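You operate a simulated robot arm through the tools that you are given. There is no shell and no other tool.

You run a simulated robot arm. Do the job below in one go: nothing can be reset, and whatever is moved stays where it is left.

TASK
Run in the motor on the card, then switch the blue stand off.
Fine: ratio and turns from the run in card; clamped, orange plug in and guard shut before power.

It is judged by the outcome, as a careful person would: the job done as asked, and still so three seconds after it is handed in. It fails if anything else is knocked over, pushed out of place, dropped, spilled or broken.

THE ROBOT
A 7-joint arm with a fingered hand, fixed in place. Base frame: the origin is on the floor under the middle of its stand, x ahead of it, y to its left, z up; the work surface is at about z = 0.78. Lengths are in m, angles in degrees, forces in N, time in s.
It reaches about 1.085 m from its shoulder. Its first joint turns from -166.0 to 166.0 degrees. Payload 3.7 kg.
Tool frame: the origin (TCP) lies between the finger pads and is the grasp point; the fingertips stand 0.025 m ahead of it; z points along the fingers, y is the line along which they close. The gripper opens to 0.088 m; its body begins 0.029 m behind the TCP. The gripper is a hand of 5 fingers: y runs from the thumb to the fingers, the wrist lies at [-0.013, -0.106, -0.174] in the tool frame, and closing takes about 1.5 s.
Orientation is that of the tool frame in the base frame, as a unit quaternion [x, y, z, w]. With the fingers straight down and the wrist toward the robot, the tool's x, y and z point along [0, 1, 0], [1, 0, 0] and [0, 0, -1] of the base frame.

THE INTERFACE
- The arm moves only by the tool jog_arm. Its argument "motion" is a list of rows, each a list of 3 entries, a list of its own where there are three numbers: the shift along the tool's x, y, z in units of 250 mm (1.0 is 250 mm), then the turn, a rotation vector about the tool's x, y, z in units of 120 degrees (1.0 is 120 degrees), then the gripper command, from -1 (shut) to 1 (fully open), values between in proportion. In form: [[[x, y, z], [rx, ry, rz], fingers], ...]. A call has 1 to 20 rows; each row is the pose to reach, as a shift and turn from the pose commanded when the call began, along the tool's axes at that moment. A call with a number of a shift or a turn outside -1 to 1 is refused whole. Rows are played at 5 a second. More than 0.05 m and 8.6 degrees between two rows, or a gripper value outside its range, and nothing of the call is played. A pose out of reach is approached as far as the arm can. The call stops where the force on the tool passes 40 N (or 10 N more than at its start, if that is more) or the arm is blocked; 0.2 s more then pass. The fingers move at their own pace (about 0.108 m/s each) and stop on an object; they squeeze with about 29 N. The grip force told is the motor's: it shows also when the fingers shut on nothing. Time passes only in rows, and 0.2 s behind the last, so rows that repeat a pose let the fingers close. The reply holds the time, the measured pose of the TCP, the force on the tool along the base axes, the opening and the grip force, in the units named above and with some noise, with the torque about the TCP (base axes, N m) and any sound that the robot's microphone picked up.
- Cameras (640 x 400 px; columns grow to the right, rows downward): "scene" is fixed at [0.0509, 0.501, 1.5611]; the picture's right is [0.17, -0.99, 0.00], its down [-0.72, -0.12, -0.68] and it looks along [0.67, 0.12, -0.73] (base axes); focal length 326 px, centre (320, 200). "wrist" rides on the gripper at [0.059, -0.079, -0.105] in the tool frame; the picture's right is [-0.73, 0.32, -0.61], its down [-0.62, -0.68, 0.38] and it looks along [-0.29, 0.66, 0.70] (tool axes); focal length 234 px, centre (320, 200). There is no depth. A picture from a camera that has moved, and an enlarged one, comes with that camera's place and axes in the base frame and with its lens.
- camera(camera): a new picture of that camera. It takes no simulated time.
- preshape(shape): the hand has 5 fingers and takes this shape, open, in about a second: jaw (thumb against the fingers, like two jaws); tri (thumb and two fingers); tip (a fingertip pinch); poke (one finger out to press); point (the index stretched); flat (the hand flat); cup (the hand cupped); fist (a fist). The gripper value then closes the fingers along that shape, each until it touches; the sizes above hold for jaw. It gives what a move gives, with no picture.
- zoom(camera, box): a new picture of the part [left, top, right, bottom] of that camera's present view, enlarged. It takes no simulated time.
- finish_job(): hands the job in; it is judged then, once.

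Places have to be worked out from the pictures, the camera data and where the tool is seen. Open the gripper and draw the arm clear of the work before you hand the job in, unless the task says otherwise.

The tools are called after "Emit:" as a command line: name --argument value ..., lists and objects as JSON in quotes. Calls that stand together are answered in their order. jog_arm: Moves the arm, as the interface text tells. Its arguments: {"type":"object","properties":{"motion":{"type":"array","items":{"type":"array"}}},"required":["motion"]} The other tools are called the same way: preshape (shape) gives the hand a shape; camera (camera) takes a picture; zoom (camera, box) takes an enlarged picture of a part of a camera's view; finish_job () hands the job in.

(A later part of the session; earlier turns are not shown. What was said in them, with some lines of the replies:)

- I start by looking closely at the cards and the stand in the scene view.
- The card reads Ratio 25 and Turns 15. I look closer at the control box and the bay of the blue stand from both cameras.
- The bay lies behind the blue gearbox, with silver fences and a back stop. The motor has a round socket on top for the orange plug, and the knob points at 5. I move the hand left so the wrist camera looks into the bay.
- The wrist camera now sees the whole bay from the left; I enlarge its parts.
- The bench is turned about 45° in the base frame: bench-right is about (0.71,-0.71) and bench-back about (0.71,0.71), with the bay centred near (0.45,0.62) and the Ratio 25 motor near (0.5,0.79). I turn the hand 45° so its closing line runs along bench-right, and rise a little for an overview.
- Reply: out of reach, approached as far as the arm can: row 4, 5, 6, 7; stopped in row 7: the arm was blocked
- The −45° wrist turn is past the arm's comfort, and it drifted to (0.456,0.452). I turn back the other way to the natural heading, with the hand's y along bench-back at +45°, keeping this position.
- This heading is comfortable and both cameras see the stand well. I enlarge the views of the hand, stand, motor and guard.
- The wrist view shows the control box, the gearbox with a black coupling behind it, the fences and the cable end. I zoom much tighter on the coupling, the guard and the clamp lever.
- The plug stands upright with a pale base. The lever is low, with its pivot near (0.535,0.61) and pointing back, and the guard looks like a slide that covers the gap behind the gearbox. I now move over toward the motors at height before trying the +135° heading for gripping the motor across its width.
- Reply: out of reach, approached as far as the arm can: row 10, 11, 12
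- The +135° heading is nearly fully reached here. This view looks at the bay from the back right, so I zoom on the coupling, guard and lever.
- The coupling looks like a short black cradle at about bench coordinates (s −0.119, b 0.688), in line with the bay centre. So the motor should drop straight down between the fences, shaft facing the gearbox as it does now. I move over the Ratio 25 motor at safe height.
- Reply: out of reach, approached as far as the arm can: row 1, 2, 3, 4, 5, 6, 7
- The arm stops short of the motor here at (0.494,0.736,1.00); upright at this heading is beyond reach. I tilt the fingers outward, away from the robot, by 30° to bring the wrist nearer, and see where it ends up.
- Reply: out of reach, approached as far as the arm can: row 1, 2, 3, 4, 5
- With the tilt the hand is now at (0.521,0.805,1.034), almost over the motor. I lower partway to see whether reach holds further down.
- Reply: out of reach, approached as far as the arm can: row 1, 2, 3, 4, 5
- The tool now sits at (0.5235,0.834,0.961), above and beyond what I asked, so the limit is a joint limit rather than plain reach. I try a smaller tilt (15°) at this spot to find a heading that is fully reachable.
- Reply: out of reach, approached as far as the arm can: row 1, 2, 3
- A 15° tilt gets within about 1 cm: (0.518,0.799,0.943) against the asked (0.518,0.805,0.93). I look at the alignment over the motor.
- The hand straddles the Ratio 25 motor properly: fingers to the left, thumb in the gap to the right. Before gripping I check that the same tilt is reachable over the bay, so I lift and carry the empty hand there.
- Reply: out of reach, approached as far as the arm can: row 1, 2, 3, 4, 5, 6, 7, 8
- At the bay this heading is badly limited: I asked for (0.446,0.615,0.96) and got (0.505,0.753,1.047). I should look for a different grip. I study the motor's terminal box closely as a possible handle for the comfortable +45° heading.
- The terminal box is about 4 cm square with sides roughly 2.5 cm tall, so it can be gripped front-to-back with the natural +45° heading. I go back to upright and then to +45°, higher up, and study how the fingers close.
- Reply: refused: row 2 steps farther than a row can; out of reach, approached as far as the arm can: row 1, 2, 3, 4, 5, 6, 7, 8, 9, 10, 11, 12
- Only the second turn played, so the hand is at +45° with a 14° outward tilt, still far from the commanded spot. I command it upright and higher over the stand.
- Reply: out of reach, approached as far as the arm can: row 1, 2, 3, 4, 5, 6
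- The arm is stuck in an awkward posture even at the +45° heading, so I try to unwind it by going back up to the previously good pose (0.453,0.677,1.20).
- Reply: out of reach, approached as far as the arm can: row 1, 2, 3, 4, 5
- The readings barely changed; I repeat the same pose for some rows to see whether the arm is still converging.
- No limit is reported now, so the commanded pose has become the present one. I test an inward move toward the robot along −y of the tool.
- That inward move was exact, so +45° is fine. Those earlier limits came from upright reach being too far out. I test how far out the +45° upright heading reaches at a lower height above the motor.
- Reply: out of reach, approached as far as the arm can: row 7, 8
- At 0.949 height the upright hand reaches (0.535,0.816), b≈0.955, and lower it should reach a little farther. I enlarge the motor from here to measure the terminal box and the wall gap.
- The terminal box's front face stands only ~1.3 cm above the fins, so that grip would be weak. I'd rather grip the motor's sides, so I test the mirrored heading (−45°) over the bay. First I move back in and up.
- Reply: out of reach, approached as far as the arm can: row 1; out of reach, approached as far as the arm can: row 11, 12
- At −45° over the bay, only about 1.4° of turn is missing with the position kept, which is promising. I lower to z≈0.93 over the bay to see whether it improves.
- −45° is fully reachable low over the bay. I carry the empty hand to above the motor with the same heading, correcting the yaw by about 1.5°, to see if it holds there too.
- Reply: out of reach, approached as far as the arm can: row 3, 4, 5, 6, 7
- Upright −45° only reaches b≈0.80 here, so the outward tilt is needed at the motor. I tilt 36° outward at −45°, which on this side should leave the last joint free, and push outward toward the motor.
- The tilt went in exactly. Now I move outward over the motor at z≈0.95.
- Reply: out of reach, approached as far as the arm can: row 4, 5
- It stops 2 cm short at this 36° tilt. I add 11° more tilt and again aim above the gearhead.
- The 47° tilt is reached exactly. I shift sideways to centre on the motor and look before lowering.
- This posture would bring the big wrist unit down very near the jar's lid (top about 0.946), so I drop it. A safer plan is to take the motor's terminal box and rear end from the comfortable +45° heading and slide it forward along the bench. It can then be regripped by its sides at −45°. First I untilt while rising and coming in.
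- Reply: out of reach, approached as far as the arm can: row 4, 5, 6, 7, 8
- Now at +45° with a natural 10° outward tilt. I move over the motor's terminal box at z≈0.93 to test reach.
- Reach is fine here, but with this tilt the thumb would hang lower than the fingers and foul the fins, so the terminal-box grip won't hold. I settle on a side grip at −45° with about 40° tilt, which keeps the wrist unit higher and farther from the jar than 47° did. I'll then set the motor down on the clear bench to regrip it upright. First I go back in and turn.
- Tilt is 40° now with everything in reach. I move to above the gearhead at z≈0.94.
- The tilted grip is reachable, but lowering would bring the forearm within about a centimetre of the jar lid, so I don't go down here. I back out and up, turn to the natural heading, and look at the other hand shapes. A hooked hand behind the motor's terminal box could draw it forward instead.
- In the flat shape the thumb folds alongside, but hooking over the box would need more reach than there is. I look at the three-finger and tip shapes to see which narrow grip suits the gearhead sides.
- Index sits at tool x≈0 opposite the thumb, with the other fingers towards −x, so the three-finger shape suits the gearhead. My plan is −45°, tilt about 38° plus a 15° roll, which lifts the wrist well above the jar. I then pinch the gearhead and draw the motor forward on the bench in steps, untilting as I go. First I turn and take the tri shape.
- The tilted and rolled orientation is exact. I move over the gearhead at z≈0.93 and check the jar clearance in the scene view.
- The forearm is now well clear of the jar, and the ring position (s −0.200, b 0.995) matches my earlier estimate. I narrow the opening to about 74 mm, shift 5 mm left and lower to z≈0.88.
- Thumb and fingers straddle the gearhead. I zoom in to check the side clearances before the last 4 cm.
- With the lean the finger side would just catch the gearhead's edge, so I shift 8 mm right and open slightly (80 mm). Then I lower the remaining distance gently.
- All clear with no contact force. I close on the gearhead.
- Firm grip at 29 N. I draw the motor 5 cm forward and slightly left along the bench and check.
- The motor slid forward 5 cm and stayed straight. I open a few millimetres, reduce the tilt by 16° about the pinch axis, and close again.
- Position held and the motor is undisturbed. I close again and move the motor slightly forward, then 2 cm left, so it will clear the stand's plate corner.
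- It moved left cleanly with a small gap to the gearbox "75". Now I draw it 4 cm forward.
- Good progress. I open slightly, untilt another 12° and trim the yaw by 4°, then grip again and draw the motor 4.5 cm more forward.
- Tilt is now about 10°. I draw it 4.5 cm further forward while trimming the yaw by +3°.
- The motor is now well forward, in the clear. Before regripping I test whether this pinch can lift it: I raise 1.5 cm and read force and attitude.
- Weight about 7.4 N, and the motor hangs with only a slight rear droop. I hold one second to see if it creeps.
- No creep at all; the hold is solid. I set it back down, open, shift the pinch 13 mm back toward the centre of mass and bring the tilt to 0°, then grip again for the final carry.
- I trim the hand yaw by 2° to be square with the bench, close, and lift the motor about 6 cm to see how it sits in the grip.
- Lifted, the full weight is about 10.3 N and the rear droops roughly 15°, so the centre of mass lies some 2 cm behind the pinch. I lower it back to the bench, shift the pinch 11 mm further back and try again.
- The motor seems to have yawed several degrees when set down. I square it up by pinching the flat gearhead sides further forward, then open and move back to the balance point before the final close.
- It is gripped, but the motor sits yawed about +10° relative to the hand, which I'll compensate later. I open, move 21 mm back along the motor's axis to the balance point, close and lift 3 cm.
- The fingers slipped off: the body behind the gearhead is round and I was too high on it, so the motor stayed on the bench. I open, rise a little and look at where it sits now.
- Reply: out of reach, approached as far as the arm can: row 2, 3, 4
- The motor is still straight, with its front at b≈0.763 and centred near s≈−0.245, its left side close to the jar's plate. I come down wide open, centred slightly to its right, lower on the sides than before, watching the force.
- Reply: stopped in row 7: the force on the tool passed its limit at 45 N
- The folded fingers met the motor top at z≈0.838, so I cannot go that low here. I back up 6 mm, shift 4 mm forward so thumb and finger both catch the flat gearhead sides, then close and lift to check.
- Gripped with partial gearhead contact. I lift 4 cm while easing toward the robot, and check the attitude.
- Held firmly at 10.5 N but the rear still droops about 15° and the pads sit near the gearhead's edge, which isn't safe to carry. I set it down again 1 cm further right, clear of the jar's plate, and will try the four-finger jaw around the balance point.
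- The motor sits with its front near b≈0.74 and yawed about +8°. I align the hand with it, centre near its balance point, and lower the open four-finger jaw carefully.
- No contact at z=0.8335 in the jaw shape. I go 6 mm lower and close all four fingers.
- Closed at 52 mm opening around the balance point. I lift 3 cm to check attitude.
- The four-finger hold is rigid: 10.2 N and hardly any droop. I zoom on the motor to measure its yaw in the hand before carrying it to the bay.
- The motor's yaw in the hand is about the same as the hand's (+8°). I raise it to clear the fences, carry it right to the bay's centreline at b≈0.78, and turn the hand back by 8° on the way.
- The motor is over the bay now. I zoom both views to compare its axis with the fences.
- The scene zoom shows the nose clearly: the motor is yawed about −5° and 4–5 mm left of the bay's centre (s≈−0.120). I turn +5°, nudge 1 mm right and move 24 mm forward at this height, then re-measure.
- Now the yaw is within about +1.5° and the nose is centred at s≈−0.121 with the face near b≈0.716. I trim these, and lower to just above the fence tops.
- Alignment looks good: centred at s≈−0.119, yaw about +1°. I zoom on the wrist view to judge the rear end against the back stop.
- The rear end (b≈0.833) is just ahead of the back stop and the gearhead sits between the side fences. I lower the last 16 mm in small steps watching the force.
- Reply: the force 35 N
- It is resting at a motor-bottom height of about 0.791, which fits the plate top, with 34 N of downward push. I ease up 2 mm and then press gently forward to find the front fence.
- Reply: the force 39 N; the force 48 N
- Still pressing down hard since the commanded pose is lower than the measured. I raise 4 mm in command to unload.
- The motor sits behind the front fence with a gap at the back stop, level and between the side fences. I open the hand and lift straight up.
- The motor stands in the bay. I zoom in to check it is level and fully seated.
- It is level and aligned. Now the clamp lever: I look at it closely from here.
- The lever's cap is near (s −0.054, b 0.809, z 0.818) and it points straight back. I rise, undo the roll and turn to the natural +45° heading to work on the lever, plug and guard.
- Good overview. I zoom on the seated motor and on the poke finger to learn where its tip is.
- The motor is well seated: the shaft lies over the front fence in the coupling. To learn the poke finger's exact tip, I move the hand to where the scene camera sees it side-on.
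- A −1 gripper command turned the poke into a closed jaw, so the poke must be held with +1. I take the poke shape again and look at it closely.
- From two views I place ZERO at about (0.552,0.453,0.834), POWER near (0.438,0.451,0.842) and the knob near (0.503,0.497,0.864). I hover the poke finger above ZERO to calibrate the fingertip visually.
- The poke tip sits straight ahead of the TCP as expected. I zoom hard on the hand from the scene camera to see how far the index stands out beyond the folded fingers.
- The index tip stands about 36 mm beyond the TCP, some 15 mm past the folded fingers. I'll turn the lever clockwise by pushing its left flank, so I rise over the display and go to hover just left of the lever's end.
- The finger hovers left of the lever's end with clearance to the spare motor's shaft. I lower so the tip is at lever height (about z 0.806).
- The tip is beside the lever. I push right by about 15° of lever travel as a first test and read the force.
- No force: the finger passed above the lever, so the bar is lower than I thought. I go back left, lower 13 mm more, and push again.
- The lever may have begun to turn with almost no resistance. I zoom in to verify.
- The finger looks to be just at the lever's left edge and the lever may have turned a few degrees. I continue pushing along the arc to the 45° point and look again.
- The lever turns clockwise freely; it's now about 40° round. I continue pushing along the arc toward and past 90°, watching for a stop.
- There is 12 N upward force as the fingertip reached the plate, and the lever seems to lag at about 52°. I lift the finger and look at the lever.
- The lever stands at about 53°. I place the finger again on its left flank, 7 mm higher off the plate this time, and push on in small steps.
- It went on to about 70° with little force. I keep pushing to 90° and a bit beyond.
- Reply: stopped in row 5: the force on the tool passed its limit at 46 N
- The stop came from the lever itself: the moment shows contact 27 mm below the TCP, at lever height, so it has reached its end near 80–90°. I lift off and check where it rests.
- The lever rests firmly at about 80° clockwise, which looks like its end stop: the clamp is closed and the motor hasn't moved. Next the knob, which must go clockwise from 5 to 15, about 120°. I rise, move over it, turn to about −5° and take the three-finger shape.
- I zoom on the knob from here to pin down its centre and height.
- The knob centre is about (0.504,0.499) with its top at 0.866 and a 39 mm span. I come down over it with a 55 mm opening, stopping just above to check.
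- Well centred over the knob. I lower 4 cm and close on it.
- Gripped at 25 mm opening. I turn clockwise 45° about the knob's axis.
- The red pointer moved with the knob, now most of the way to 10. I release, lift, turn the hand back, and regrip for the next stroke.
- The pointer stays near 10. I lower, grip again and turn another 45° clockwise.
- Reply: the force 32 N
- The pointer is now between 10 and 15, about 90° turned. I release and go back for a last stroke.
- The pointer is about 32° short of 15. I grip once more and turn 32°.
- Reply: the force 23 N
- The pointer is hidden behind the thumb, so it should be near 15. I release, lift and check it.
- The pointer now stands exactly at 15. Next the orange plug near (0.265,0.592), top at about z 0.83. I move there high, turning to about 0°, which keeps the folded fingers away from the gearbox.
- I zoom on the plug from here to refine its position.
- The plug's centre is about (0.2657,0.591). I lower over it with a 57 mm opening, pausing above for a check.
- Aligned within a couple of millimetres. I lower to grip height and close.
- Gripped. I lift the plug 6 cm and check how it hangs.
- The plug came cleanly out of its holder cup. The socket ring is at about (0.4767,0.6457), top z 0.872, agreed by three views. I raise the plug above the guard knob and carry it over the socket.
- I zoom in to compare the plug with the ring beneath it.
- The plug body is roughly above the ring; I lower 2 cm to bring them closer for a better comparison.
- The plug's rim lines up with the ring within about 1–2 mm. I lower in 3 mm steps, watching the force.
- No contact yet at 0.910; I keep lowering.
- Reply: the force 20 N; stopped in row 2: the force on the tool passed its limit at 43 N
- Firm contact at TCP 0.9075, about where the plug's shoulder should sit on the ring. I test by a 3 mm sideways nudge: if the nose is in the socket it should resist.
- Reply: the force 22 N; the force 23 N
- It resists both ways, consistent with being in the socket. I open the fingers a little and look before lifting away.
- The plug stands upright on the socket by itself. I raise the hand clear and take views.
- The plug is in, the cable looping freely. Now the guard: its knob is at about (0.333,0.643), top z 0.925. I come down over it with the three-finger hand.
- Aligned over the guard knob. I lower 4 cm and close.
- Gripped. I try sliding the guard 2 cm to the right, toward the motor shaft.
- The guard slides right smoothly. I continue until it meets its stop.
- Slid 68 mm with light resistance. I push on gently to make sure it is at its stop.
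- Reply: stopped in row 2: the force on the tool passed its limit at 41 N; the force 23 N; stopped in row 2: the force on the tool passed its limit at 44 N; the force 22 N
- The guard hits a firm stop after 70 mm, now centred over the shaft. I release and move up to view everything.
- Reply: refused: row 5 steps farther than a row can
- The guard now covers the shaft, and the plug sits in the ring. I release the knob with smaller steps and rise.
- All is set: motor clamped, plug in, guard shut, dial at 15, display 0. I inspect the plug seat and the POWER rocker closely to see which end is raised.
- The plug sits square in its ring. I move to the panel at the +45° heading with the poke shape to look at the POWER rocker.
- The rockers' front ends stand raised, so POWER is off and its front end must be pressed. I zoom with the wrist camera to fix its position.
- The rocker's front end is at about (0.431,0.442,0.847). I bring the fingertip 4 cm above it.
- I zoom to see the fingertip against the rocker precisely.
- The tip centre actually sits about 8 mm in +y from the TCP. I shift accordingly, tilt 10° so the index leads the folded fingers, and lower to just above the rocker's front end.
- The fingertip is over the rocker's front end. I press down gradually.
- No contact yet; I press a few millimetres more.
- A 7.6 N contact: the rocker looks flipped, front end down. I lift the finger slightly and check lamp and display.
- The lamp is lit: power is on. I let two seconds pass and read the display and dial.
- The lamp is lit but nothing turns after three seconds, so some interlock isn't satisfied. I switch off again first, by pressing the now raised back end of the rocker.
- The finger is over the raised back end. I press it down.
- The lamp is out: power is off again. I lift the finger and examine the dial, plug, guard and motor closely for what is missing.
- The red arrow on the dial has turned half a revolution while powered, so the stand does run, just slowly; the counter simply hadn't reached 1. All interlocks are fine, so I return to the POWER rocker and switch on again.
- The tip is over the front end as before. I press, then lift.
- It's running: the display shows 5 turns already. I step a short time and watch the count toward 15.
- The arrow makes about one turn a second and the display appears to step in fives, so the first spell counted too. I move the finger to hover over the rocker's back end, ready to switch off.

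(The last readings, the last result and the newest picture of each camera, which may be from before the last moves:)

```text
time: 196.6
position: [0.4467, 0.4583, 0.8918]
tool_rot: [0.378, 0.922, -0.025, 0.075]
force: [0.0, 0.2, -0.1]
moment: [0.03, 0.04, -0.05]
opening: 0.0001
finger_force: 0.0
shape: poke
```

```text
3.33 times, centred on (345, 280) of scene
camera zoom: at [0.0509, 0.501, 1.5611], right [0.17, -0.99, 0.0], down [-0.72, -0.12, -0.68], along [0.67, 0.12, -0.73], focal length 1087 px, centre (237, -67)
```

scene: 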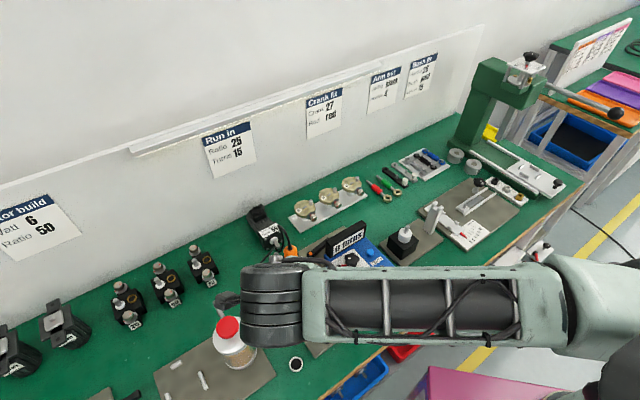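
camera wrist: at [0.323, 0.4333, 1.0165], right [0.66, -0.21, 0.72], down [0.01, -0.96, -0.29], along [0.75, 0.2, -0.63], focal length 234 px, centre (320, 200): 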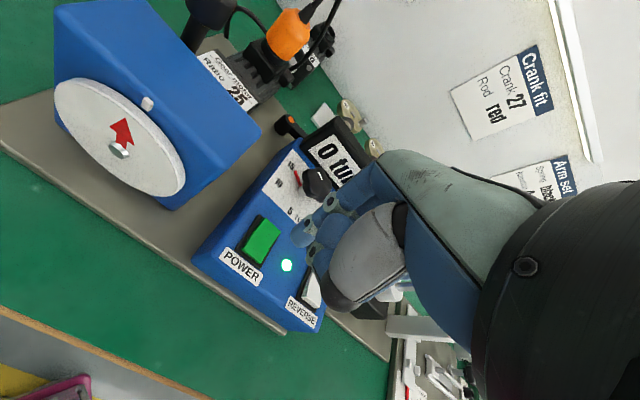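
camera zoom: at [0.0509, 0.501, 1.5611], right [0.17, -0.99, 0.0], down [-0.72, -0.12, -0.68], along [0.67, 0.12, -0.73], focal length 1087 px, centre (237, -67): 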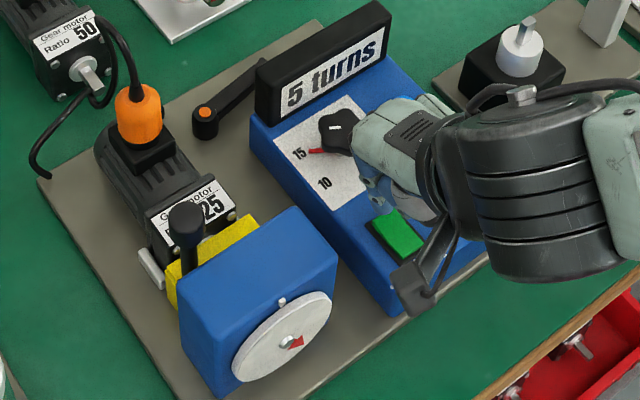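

Hovering over the back end. I let about 1.4 s pass and look again.

Emit:
jog_arm --motion '[[[0, 0, 0], [0, 0, 0], 1], [[0, 0, 0], [0, 0, 0], 1], [[0, 0, 0], [0, 0, 0], 1], [[0, 0, 0], [0, 0, 0], 1], [[0, 0, 0], [0, 0, 0], 1], [[0, 0, 0], [0, 0, 0], 1]]'

Emit:
zoom --camera "scene" --box '[280, 220, 410, 340]'

```text
time: 198.0
position: [0.446, 0.458, 0.8917]
tool_rot: [0.378, 0.922, -0.024, 0.075]
force: [-0.2, -1.1, -0.2]
moment: [0.01, 0.0, 0.03]
opening: 0.0
finger_force: 0.1
shape: poke
```

```text
3.33 times, centred on (345, 280) of scene
camera zoom: at [0.0509, 0.501, 1.5611], right [0.17, -0.99, 0.0], down [-0.72, -0.12, -0.68], along [0.67, 0.12, -0.73], focal length 1087 px, centre (237, -67)
```

zoom: 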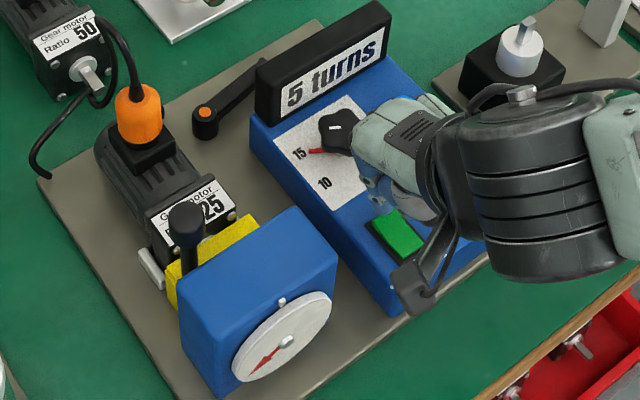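

About 0.9 turns per second, so roughly 7.5 turns so far. I let 2.6 s pass.

Emit:
jog_arm --motion '[[[0, 0, 0], [0, 0, 0], 1], [[0, 0, 0], [0, 0, 0], 1], [[0, 0, 0], [0, 0, 0], 1], [[0, 0, 0], [0, 0, 0], 1], [[0, 0, 0], [0, 0, 0], 1], [[0, 0, 0], [0, 0, 0], 1], [[0, 0, 0], [0, 0, 0], 1], [[0, 0, 0], [0, 0, 0], 1], [[0, 0, 0], [0, 0, 0], 1], [[0, 0, 0], [0, 0, 0], 1], [[0, 0, 0], [0, 0, 0], 1], [[0, 0, 0], [0, 0, 0], 1]]'

Emit:
zoom --camera "scene" --box '[280, 220, 410, 340]'

```text
time: 200.6
position: [0.4466, 0.458, 0.8906]
tool_rot: [0.378, 0.922, -0.024, 0.075]
force: [0.0, 0.9, 0.0]
moment: [-0.04, -0.04, 0.0]
opening: 0.0
finger_force: 0.1
shape: poke
```

```text
3.33 times, centred on (345, 280) of scene
camera zoom: at [0.0509, 0.501, 1.5611], right [0.17, -0.99, 0.0], down [-0.72, -0.12, -0.68], along [0.67, 0.12, -0.73], focal length 1087 px, centre (237, -67)
```

zoom: 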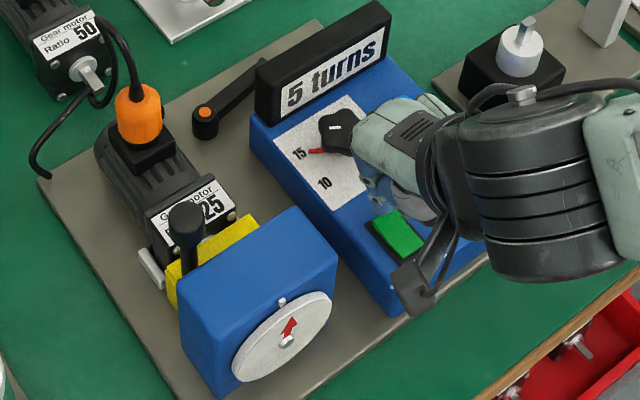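

The arrow is near the top, so close to 10 turns. I step a bit more.

Emit:
jog_arm --motion '[[[0, 0, 0], [0, 0, 0], 1], [[0, 0, 0], [0, 0, 0], 1]]'

Emit:
zoom --camera "scene" --box '[280, 220, 410, 340]'

```text
time: 201.2
position: [0.446, 0.4574, 0.8914]
tool_rot: [0.379, 0.922, -0.024, 0.075]
force: [0.3, 0.3, 0.1]
moment: [-0.05, 0.0, 0.01]
opening: 0.0
finger_force: 0.0
shape: poke
```

```text
3.33 times, centred on (345, 280) of scene
camera zoom: at [0.0509, 0.501, 1.5611], right [0.17, -0.99, 0.0], down [-0.72, -0.12, -0.68], along [0.67, 0.12, -0.73], focal length 1087 px, centre (237, -67)
```

zoom: 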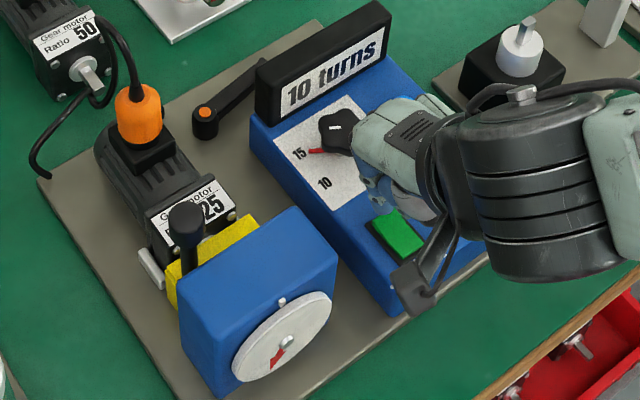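

The display now reads 10 turns, right on the predicted pace; 15 should come near t≈206. I let 4.2 s pass.

Emit:
jog_arm --motion '[[[0, 0, 0], [0, 0, 0], 1], [[0, 0, 0], [0, 0, 0], 1], [[0, 0, 0], [0, 0, 0], 1], [[0, 0, 0], [0, 0, 0], 1], [[0, 0, 0], [0, 0, 0], 1], [[0, 0, 0], [0, 0, 0], 1], [[0, 0, 0], [0, 0, 0], 1], [[0, 0, 0], [0, 0, 0], 1], [[0, 0, 0], [0, 0, 0], 1], [[0, 0, 0], [0, 0, 0], 1], [[0, 0, 0], [0, 0, 0], 1], [[0, 0, 0], [0, 0, 0], 1], [[0, 0, 0], [0, 0, 0], 1], [[0, 0, 0], [0, 0, 0], 1], [[0, 0, 0], [0, 0, 0], 1], [[0, 0, 0], [0, 0, 0], 1], [[0, 0, 0], [0, 0, 0], 1], [[0, 0, 0], [0, 0, 0], 1], [[0, 0, 0], [0, 0, 0], 1], [[0, 0, 0], [0, 0, 0], 1]]'

Emit:
zoom --camera "scene" --box '[280, 220, 410, 340]'

```text
time: 205.4
position: [0.4455, 0.4576, 0.8917]
tool_rot: [0.378, 0.922, -0.024, 0.076]
force: [0.0, -0.8, 0.5]
moment: [0.03, -0.01, -0.01]
opening: 0.0
finger_force: 0.0
shape: poke
```

```text
3.33 times, centred on (345, 280) of scene
camera zoom: at [0.0509, 0.501, 1.5611], right [0.17, -0.99, 0.0], down [-0.72, -0.12, -0.68], along [0.67, 0.12, -0.73], focal length 1087 px, centre (237, -67)
```

zoom: 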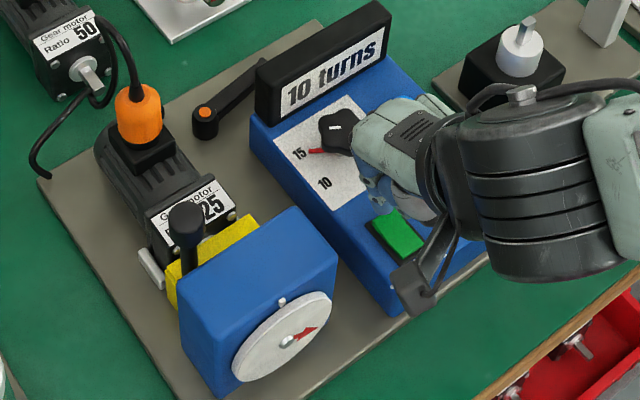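

About 14.2 turns. I step 0.8 s and look.

Emit:
jog_arm --motion '[[[0, 0, 0], [0, 0, 0], 1], [[0, 0, 0], [0, 0, 0], 1], [[0, 0, 0], [0, 0, 0], 1]]'

Emit:
zoom --camera "scene" --box '[280, 220, 410, 340]'

```text
time: 206.2
position: [0.4458, 0.4575, 0.8921]
tool_rot: [0.378, 0.922, -0.024, 0.075]
force: [-1.0, -0.7, 0.3]
moment: [0.05, -0.01, 0.01]
opening: 0.0001
finger_force: 0.0
shape: poke
```

```text
3.33 times, centred on (345, 280) of scene
camera zoom: at [0.0509, 0.501, 1.5611], right [0.17, -0.99, 0.0], down [-0.72, -0.12, -0.68], along [0.67, 0.12, -0.73], focal length 1087 px, centre (237, -67)
```

zoom: 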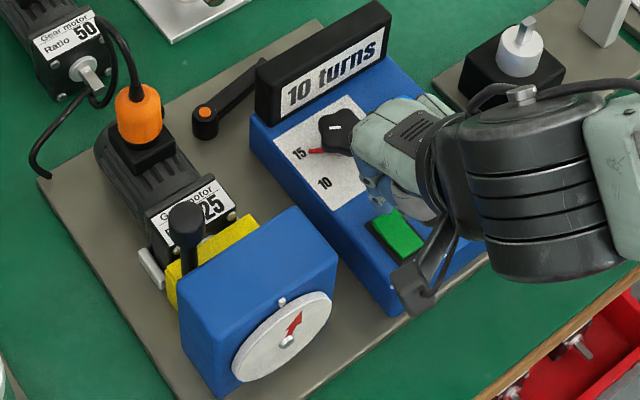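

The arrow is almost at the top again, right before 15. I step once more.

Emit:
jog_arm --motion '[[[0, 0, 0], [0, 0, 0], 1]]'

Emit:
zoom --camera "scene" --box '[280, 220, 410, 340]'

```text
time: 206.6
position: [0.4455, 0.4575, 0.8907]
tool_rot: [0.377, 0.923, -0.024, 0.075]
force: [-0.2, -0.6, -0.3]
moment: [0.01, 0.02, 0.0]
opening: 0.0
finger_force: 0.0
shape: poke
```

```text
3.33 times, centred on (345, 280) of scene
camera zoom: at [0.0509, 0.501, 1.5611], right [0.17, -0.99, 0.0], down [-0.72, -0.12, -0.68], along [0.67, 0.12, -0.73], focal length 1087 px, centre (237, -67)
```

zoom: 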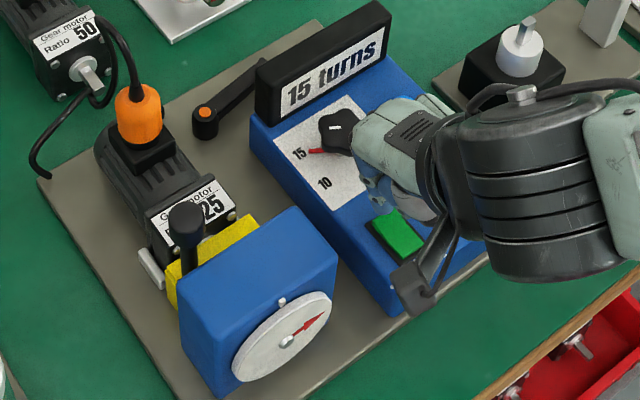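

15 turns is shown. I press the rocker's back end now to switch the stand off.

Emit:
jog_arm --motion '[[[0, 0, 0.04], [0, 0, 0], 1], [[0, 0, 0.076], [0, 0, 0], 1]]'

Emit:
zoom --camera "scene" --box '[280, 220, 410, 340]'

Emit:
zoom --camera "wrist" --box '[230, 190, 370, 310]'

```text
time: 207.2
position: [0.4486, 0.4562, 0.874]
tool_rot: [0.378, 0.922, -0.024, 0.075]
force: [0.0, 0.5, -0.6]
moment: [0.0, -0.03, -0.03]
opening: 0.0
finger_force: 0.0
shape: poke
```

```text
3.33 times, centred on (345, 280) of scene
camera zoom: at [0.0509, 0.501, 1.5611], right [0.17, -0.99, 0.0], down [-0.72, -0.12, -0.68], along [0.67, 0.12, -0.73], focal length 1087 px, centre (237, -67)
```

zoom: 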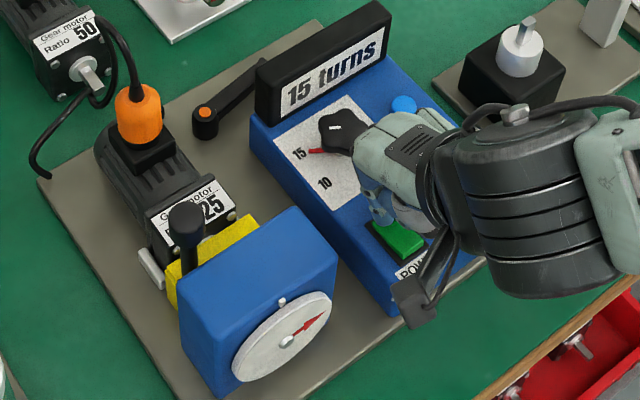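

```text
3.33 times, centred on (300, 250) of wrist
camera zoom: at [0.3393, 0.4514, 0.9667], right [0.66, -0.21, 0.72], down [0.01, -0.96, -0.29], along [0.75, 0.2, -0.63], focal length 781 px, centre (387, 33)
```

zoom: 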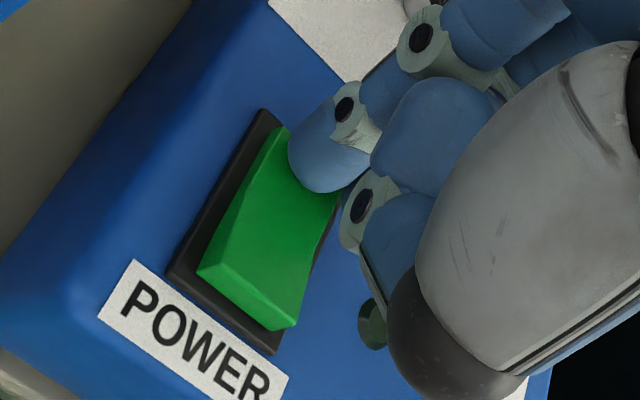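

It stopped by itself at 15 turns, and the rocker is back with its front end up and the lamp out. I lift clear, untilt, and open the hand well away from the work.

Emit:
jog_arm --motion '[[[0, 0, -0.1], [0, 0, 0], 1], [[0, 0, -0.28], [0, 0.02, 0], 1], [[0, -0.05, -0.46], [0, 0.042, 0], 1], [[-0.05, -0.12, -0.62], [0, 0.063, 0], 1], [[-0.15, -0.2, -0.78], [0, 0.083, 0], 1], [[-0.28, -0.25, -0.9], [0, 0.083, 0], 1], [[-0.42, -0.28, -0.98], [0, 0.083, 0], 1]]'

Emit:
preshape --shape "jaw"

Emit:
camera --camera "scene"

Emit:
zoom --camera "scene" --box '[260, 210, 420, 340]'

Emit:
camera --camera "wrist"

```text
refused: row 5 steps farther than a row can; nothing moved
```

```text
time: 208.1
position: [0.4467, 0.4548, 0.8742]
tool_rot: [0.378, 0.922, -0.025, 0.075]
force: [-9.8, -9.8, -2.9]
moment: [-0.12, 0.1, -0.12]
opening: 0.0812
finger_force: 0.1
shape: jaw
```

```text
taken
```

scene: 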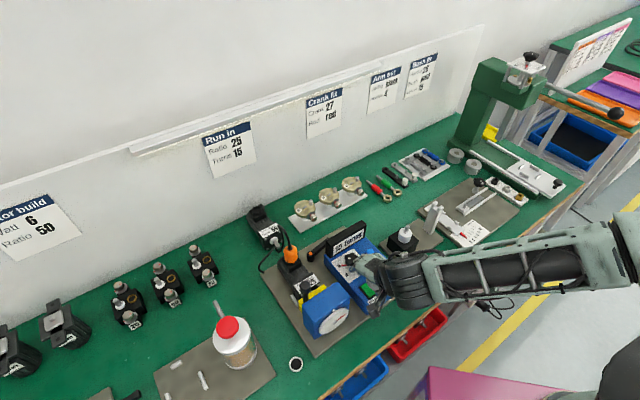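

```text
3.08 times, centred on (340, 275) of scene
camera zoom: at [0.0509, 0.501, 1.5611], right [0.17, -0.99, 0.0], down [-0.72, -0.12, -0.68], along [0.67, 0.12, -0.73], focal length 1004 px, centre (258, -31)
```

zoom: 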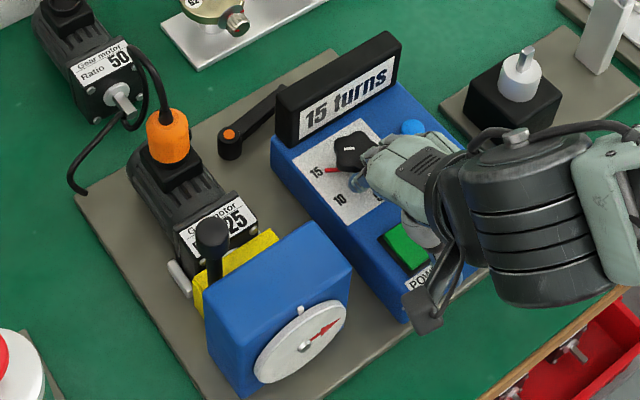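

```text
taken
camera wrist: at [0.3383, 0.451, 0.9667], right [0.66, -0.21, 0.72], down [0.01, -0.96, -0.29], along [0.75, 0.2, -0.64], focal length 234 px, centre (320, 200)
```

wrist: 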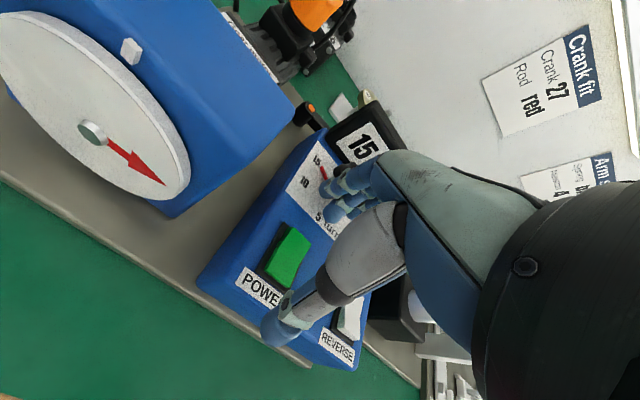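

The retreat was refused for step size and the hand opened in place, with the fingers now resting against the knob's side. I back off 1 cm toward the robot and then go straight up gently.

Emit:
jog_arm --motion '[[[0, -0.02, -0.01], [0, 0, 0], 1], [[0, -0.04, -0.02], [0, 0, 0], 1], [[-0.01, -0.04, -0.08], [0, 0, 0], 1], [[-0.025, -0.04, -0.18], [0, 0, 0], 1], [[-0.045, -0.04, -0.3], [0, 0, 0], 1], [[-0.065, -0.04, -0.42], [0, 0, 0], 1], [[-0.08, -0.06, -0.54], [0, 0.03, 0], 1], [[-0.1, -0.1, -0.66], [0, 0.06, 0], 1], [[-0.12, -0.15, -0.76], [0, 0.083, 0], 1]]'

Emit:
camera --camera "wrist"

Emit:
zoom --camera "scene" --box '[260, 210, 420, 340]'

```text
time: 210.1
position: [0.4197, 0.4248, 1.0665]
tool_rot: [0.378, 0.926, 0.008, -0.006]
force: [0.6, -0.5, -0.6]
moment: [-0.01, 0.03, -0.06]
opening: 0.0877
finger_force: 0.0
shape: jaw
```

```text
taken
camera wrist: at [0.3241, 0.408, 1.1719], right [0.75, -0.29, 0.6], down [-0.03, -0.92, -0.4], along [0.66, 0.28, -0.69], focal length 234 px, centre (320, 200)
```

wrist: 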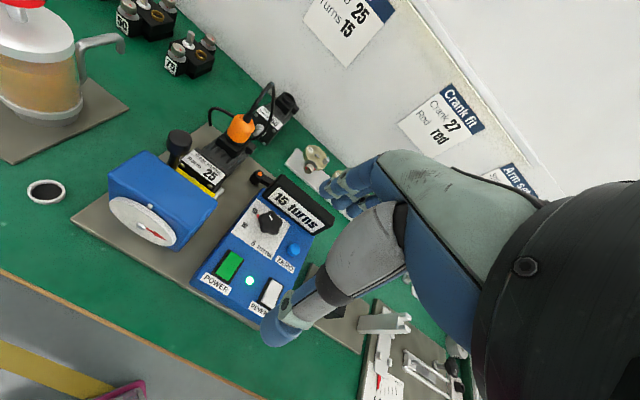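

```text
3.08 times, centred on (340, 275) of scene
camera zoom: at [0.0509, 0.501, 1.5611], right [0.17, -0.99, 0.0], down [-0.72, -0.12, -0.68], along [0.67, 0.12, -0.73], focal length 1004 px, centre (258, -31)
```

zoom: 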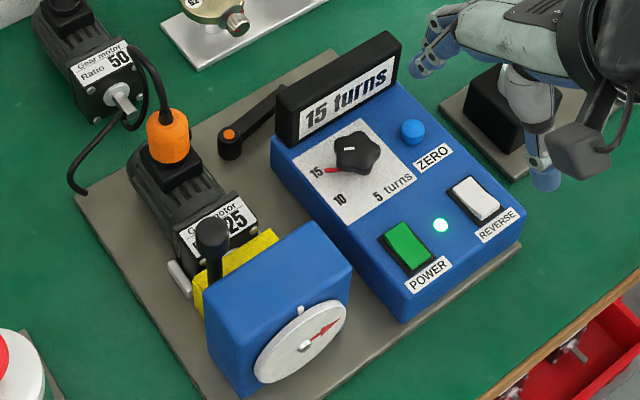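

The lamp is lit again: opening the hand pressed POWER's front end. The counter still reads 15 and nothing turns. I take the poke shape and switch it off once more with the back end.

Emit:
preshape --shape "poke"

Emit:
jog_arm --motion '[[[0.001, 0.03, 0.12], [0, -0.02, 0], 1], [[0.002, 0.06, 0.25], [0, -0.042, 0], 1], [[0.003, 0.09, 0.38], [0, -0.063, 0], 1], [[0.004, 0.12, 0.5], [0, -0.083, 0], 1], [[0.006, 0.159, 0.62], [0, -0.083, 0], 1], [[0.006, 0.159, 0.704], [0, -0.083, 0], 1], [[0.006, 0.159, 0.704], [0, -0.083, 0], 1]]'

Emit:
zoom --camera "wrist" --box '[230, 190, 370, 310]'

Emit:
zoom --camera "scene" --box '[335, 240, 405, 310]'

```text
time: 211.0
position: [0.4199, 0.4248, 1.0676]
tool_rot: [0.379, 0.925, 0.009, -0.006]
force: [-0.4, 0.4, -0.1]
moment: [0.02, 0.01, 0.03]
opening: 0.0
finger_force: 0.0
shape: poke
```

```text
time: 212.6
position: [0.4481, 0.4573, 0.8908]
tool_rot: [0.378, 0.922, -0.024, 0.075]
force: [0.7, -1.6, -0.4]
moment: [0.02, 0.0, -0.02]
opening: 0.0002
finger_force: 0.0
shape: poke
```

```text
3.33 times, centred on (300, 250) of wrist
camera zoom: at [0.3401, 0.4545, 0.9838], right [0.66, -0.21, 0.72], down [0.01, -0.96, -0.29], along [0.75, 0.2, -0.63], focal length 781 px, centre (387, 33)
```

zoom: 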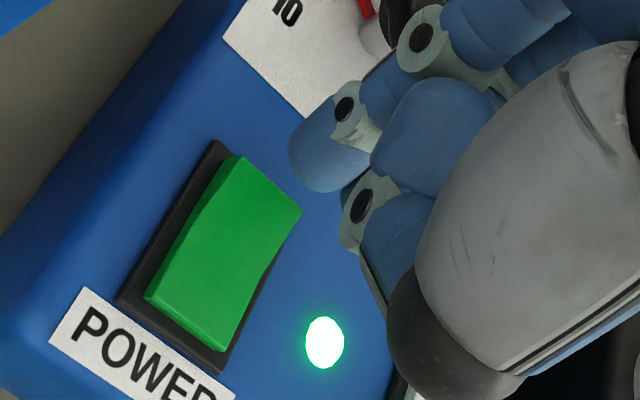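

```text
5.71 times, centred on (370, 275) of scene
camera zoom: at [0.0509, 0.501, 1.5611], right [0.17, -0.99, 0.0], down [-0.72, -0.12, -0.68], along [0.67, 0.12, -0.73], focal length 1864 px, centre (34, -229)
```

zoom: 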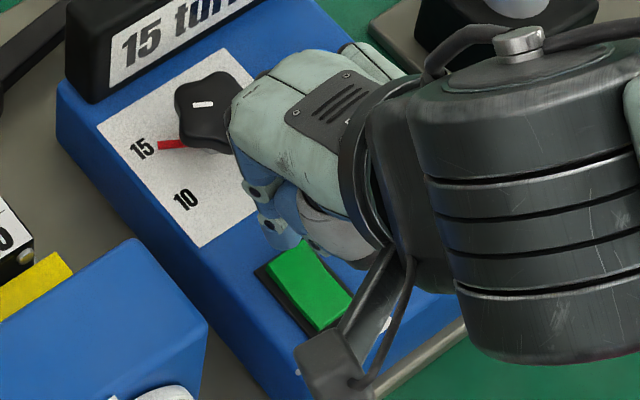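

The finger hovers over the raised back end and the dial still points at 15. I press down and lift in small steps.

Emit:
jog_arm --motion '[[[0, 0, 0.02], [0, 0, 0], 1], [[0, 0, 0.04], [0, 0, 0], 1], [[0, 0, 0.06], [0, 0, 0], 1], [[0, 0, 0.076], [0, 0, 0], 1], [[0, 0, 0.076], [0, 0, 0], 1]]'

Emit:
zoom --camera "wrist" --box '[230, 190, 370, 310]'

```text
time: 213.8
position: [0.4489, 0.4564, 0.8733]
tool_rot: [0.378, 0.923, -0.023, 0.073]
force: [1.6, 0.8, 4.7]
moment: [0.06, -0.03, -0.04]
opening: 0.0001
finger_force: 0.0
shape: poke
```

```text
3.33 times, centred on (300, 250) of wrist
camera zoom: at [0.3405, 0.4535, 0.9656], right [0.66, -0.21, 0.72], down [0.01, -0.96, -0.29], along [0.75, 0.2, -0.63], focal length 781 px, centre (387, 33)
```

zoom: 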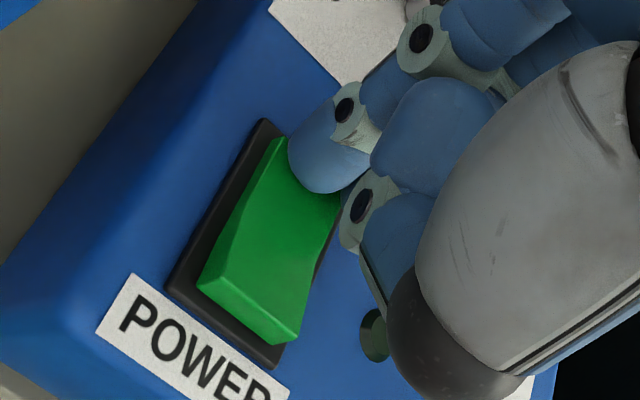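

The lamp is dark and the front end is up: off. I lift straight away in small steps, keeping the poke shape until well clear.

Emit:
jog_arm --motion '[[[-0.01, 0, -0.06], [0, 0, 0], 1], [[-0.02, 0, -0.14], [0, 0, 0], 1], [[-0.035, 0, -0.24], [0, 0, 0], 1], [[-0.05, 0, -0.36], [0, 0, 0], 1], [[-0.065, 0, -0.48], [0, 0.02, 0], 1], [[-0.08, 0, -0.6], [0, 0.042, 0], 1], [[-0.1, -0.03, -0.72], [0, 0.063, 0], 1], [[-0.12, -0.06, -0.84], [0, 0.083, 0], 1], [[-0.14, -0.1, -0.95], [0, 0.083, 0], 1]]'

Emit:
zoom --camera "scene" --box '[260, 210, 420, 340]'

Emit:
camera --camera "wrist"

```text
time: 215.8
position: [0.4254, 0.4406, 1.112]
tool_rot: [0.379, 0.925, 0.008, -0.006]
force: [0.2, 0.5, -0.3]
moment: [0.0, 0.01, 0.01]
opening: 0.0
finger_force: 0.1
shape: poke
```

```text
3.08 times, centred on (340, 275) of scene
camera zoom: at [0.0509, 0.501, 1.5611], right [0.17, -0.99, 0.0], down [-0.72, -0.12, -0.68], along [0.67, 0.12, -0.73], focal length 1004 px, centre (258, -31)
```

zoom: 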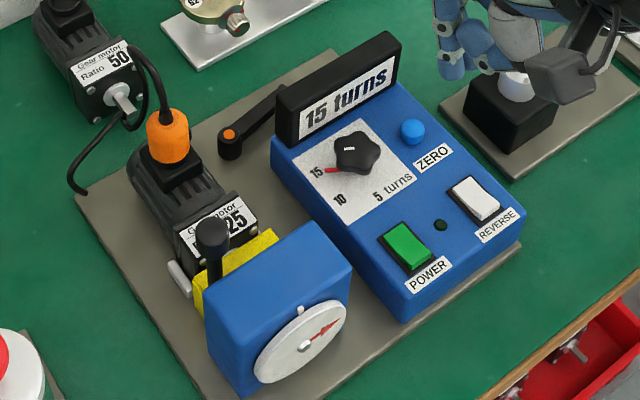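

```text
taken
camera wrist: at [0.329, 0.425, 1.2164], right [0.75, -0.29, 0.6], down [-0.03, -0.92, -0.4], along [0.66, 0.28, -0.69], focal length 234 px, centre (320, 200)
```

wrist: 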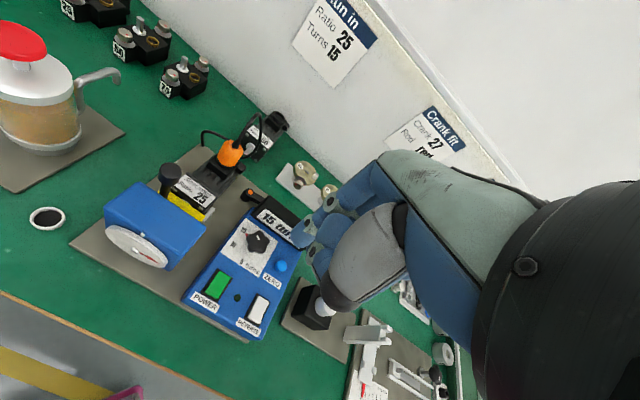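

Everything is off, with REVERSE untouched. I check the dial pointer, then open the hand here, well above the bench.

Emit:
zoom --camera "wrist" --box '[190, 200, 310, 320]'

Emit:
preshape --shape "jaw"

Emit:
jog_arm --motion '[[[-0.08, -0.12, -0.1], [0, 0, 0], 1], [[-0.16, -0.24, -0.18], [0, 0, 0], 1], [[-0.24, -0.36, -0.24], [0, 0, 0], 1], [[-0.32, -0.48, -0.28], [0, 0, 0], 1]]'

Emit:
camera --camera "scene"

Emit:
zoom --camera "scene" --box '[260, 210, 420, 340]'

```text
3.33 times, centred on (250, 260) of wrist
camera zoom: at [0.329, 0.425, 1.2164], right [0.75, -0.29, 0.6], down [-0.03, -0.92, -0.4], along [0.66, 0.28, -0.69], focal length 781 px, centre (553, 0)
```

zoom: 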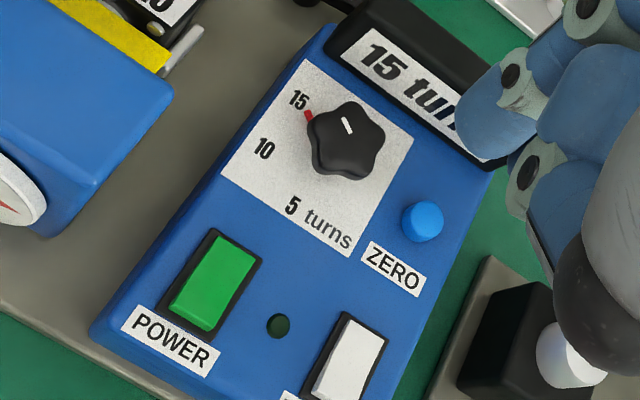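

```text
time: 216.7
position: [0.4252, 0.4414, 1.1123]
tool_rot: [0.378, 0.926, 0.009, -0.005]
force: [0.7, 0.0, 0.7]
moment: [0.01, 0.01, 0.02]
opening: 0.0878
finger_force: 0.1
shape: jaw
```

```text
time: 217.7
position: [0.3996, 0.2944, 1.1761]
tool_rot: [0.379, 0.925, 0.009, -0.006]
force: [0.0, 1.0, 0.2]
moment: [0.0, 0.02, 0.02]
opening: 0.088
finger_force: 0.1
shape: jaw
```

```text
taken
```

scene: 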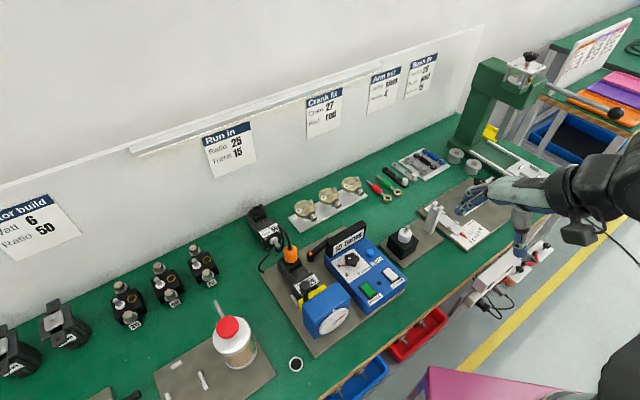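

```text
3.08 times, centred on (340, 275) of scene
camera zoom: at [0.0509, 0.501, 1.5611], right [0.17, -0.99, 0.0], down [-0.72, -0.12, -0.68], along [0.67, 0.12, -0.73], focal length 1004 px, centre (258, -31)
```

zoom: 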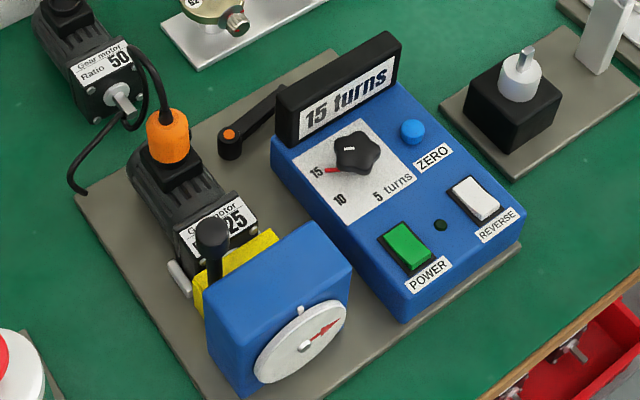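

The Ratio 25 motor ran in for 15 turns on the blue stand. It was clamped, plugged in with the orange plug and behind the shut guard, and the stand is now switched off.

- **Counter:** it reads 15 turns and stopped there by itself. The dial is set to 15, though my hand brushed it on the way out and it may have moved a few degrees.
- **Extra switching:** I powered it on three times in all:
  1. The first time I switched it off after about 4.5 turns, because the counter steps in fives and looked stuck at 0. Those turns counted.
  2. The second time it ran on to 15.
  3. The third time was an accident: my hand caught the switch while opening. The motor didn't turn, and I switched it off again.
- **Final state:** the lamp is out, REVERSE was not touched, and nothing else looks moved. The hand is open and clear of the bench.

I'm handing the job in now.

Emit:
finish_job

```text
The job is handed in.
```

The Ratio 25 motor was run in for 15 turns as the card says, and the blue stand is switched off.

- **Before power:** the motor was in the bay with the clamp lever turned to its stop, the orange plug in and the guard shut. The dial was set to 15.
- **The run:** it did not go in one stretch. I switched it off after about 4.5 turns because the display still read 0 (it steps in fives), then back on. Those turns counted, and it stopped by itself at 15.
- **A slip at the end:** opening the hand near the panel pressed POWER on once more. The motor did not turn and the counter stayed at 15, and I switched it off again. My fingers also touched the turns dial, which still points at or within a few degrees of 15.

At hand-in the lamp was out, REVERSE had not been pressed, and I saw nothing else out of place. The motor, plug and guard are left on the stand as they were for the run.
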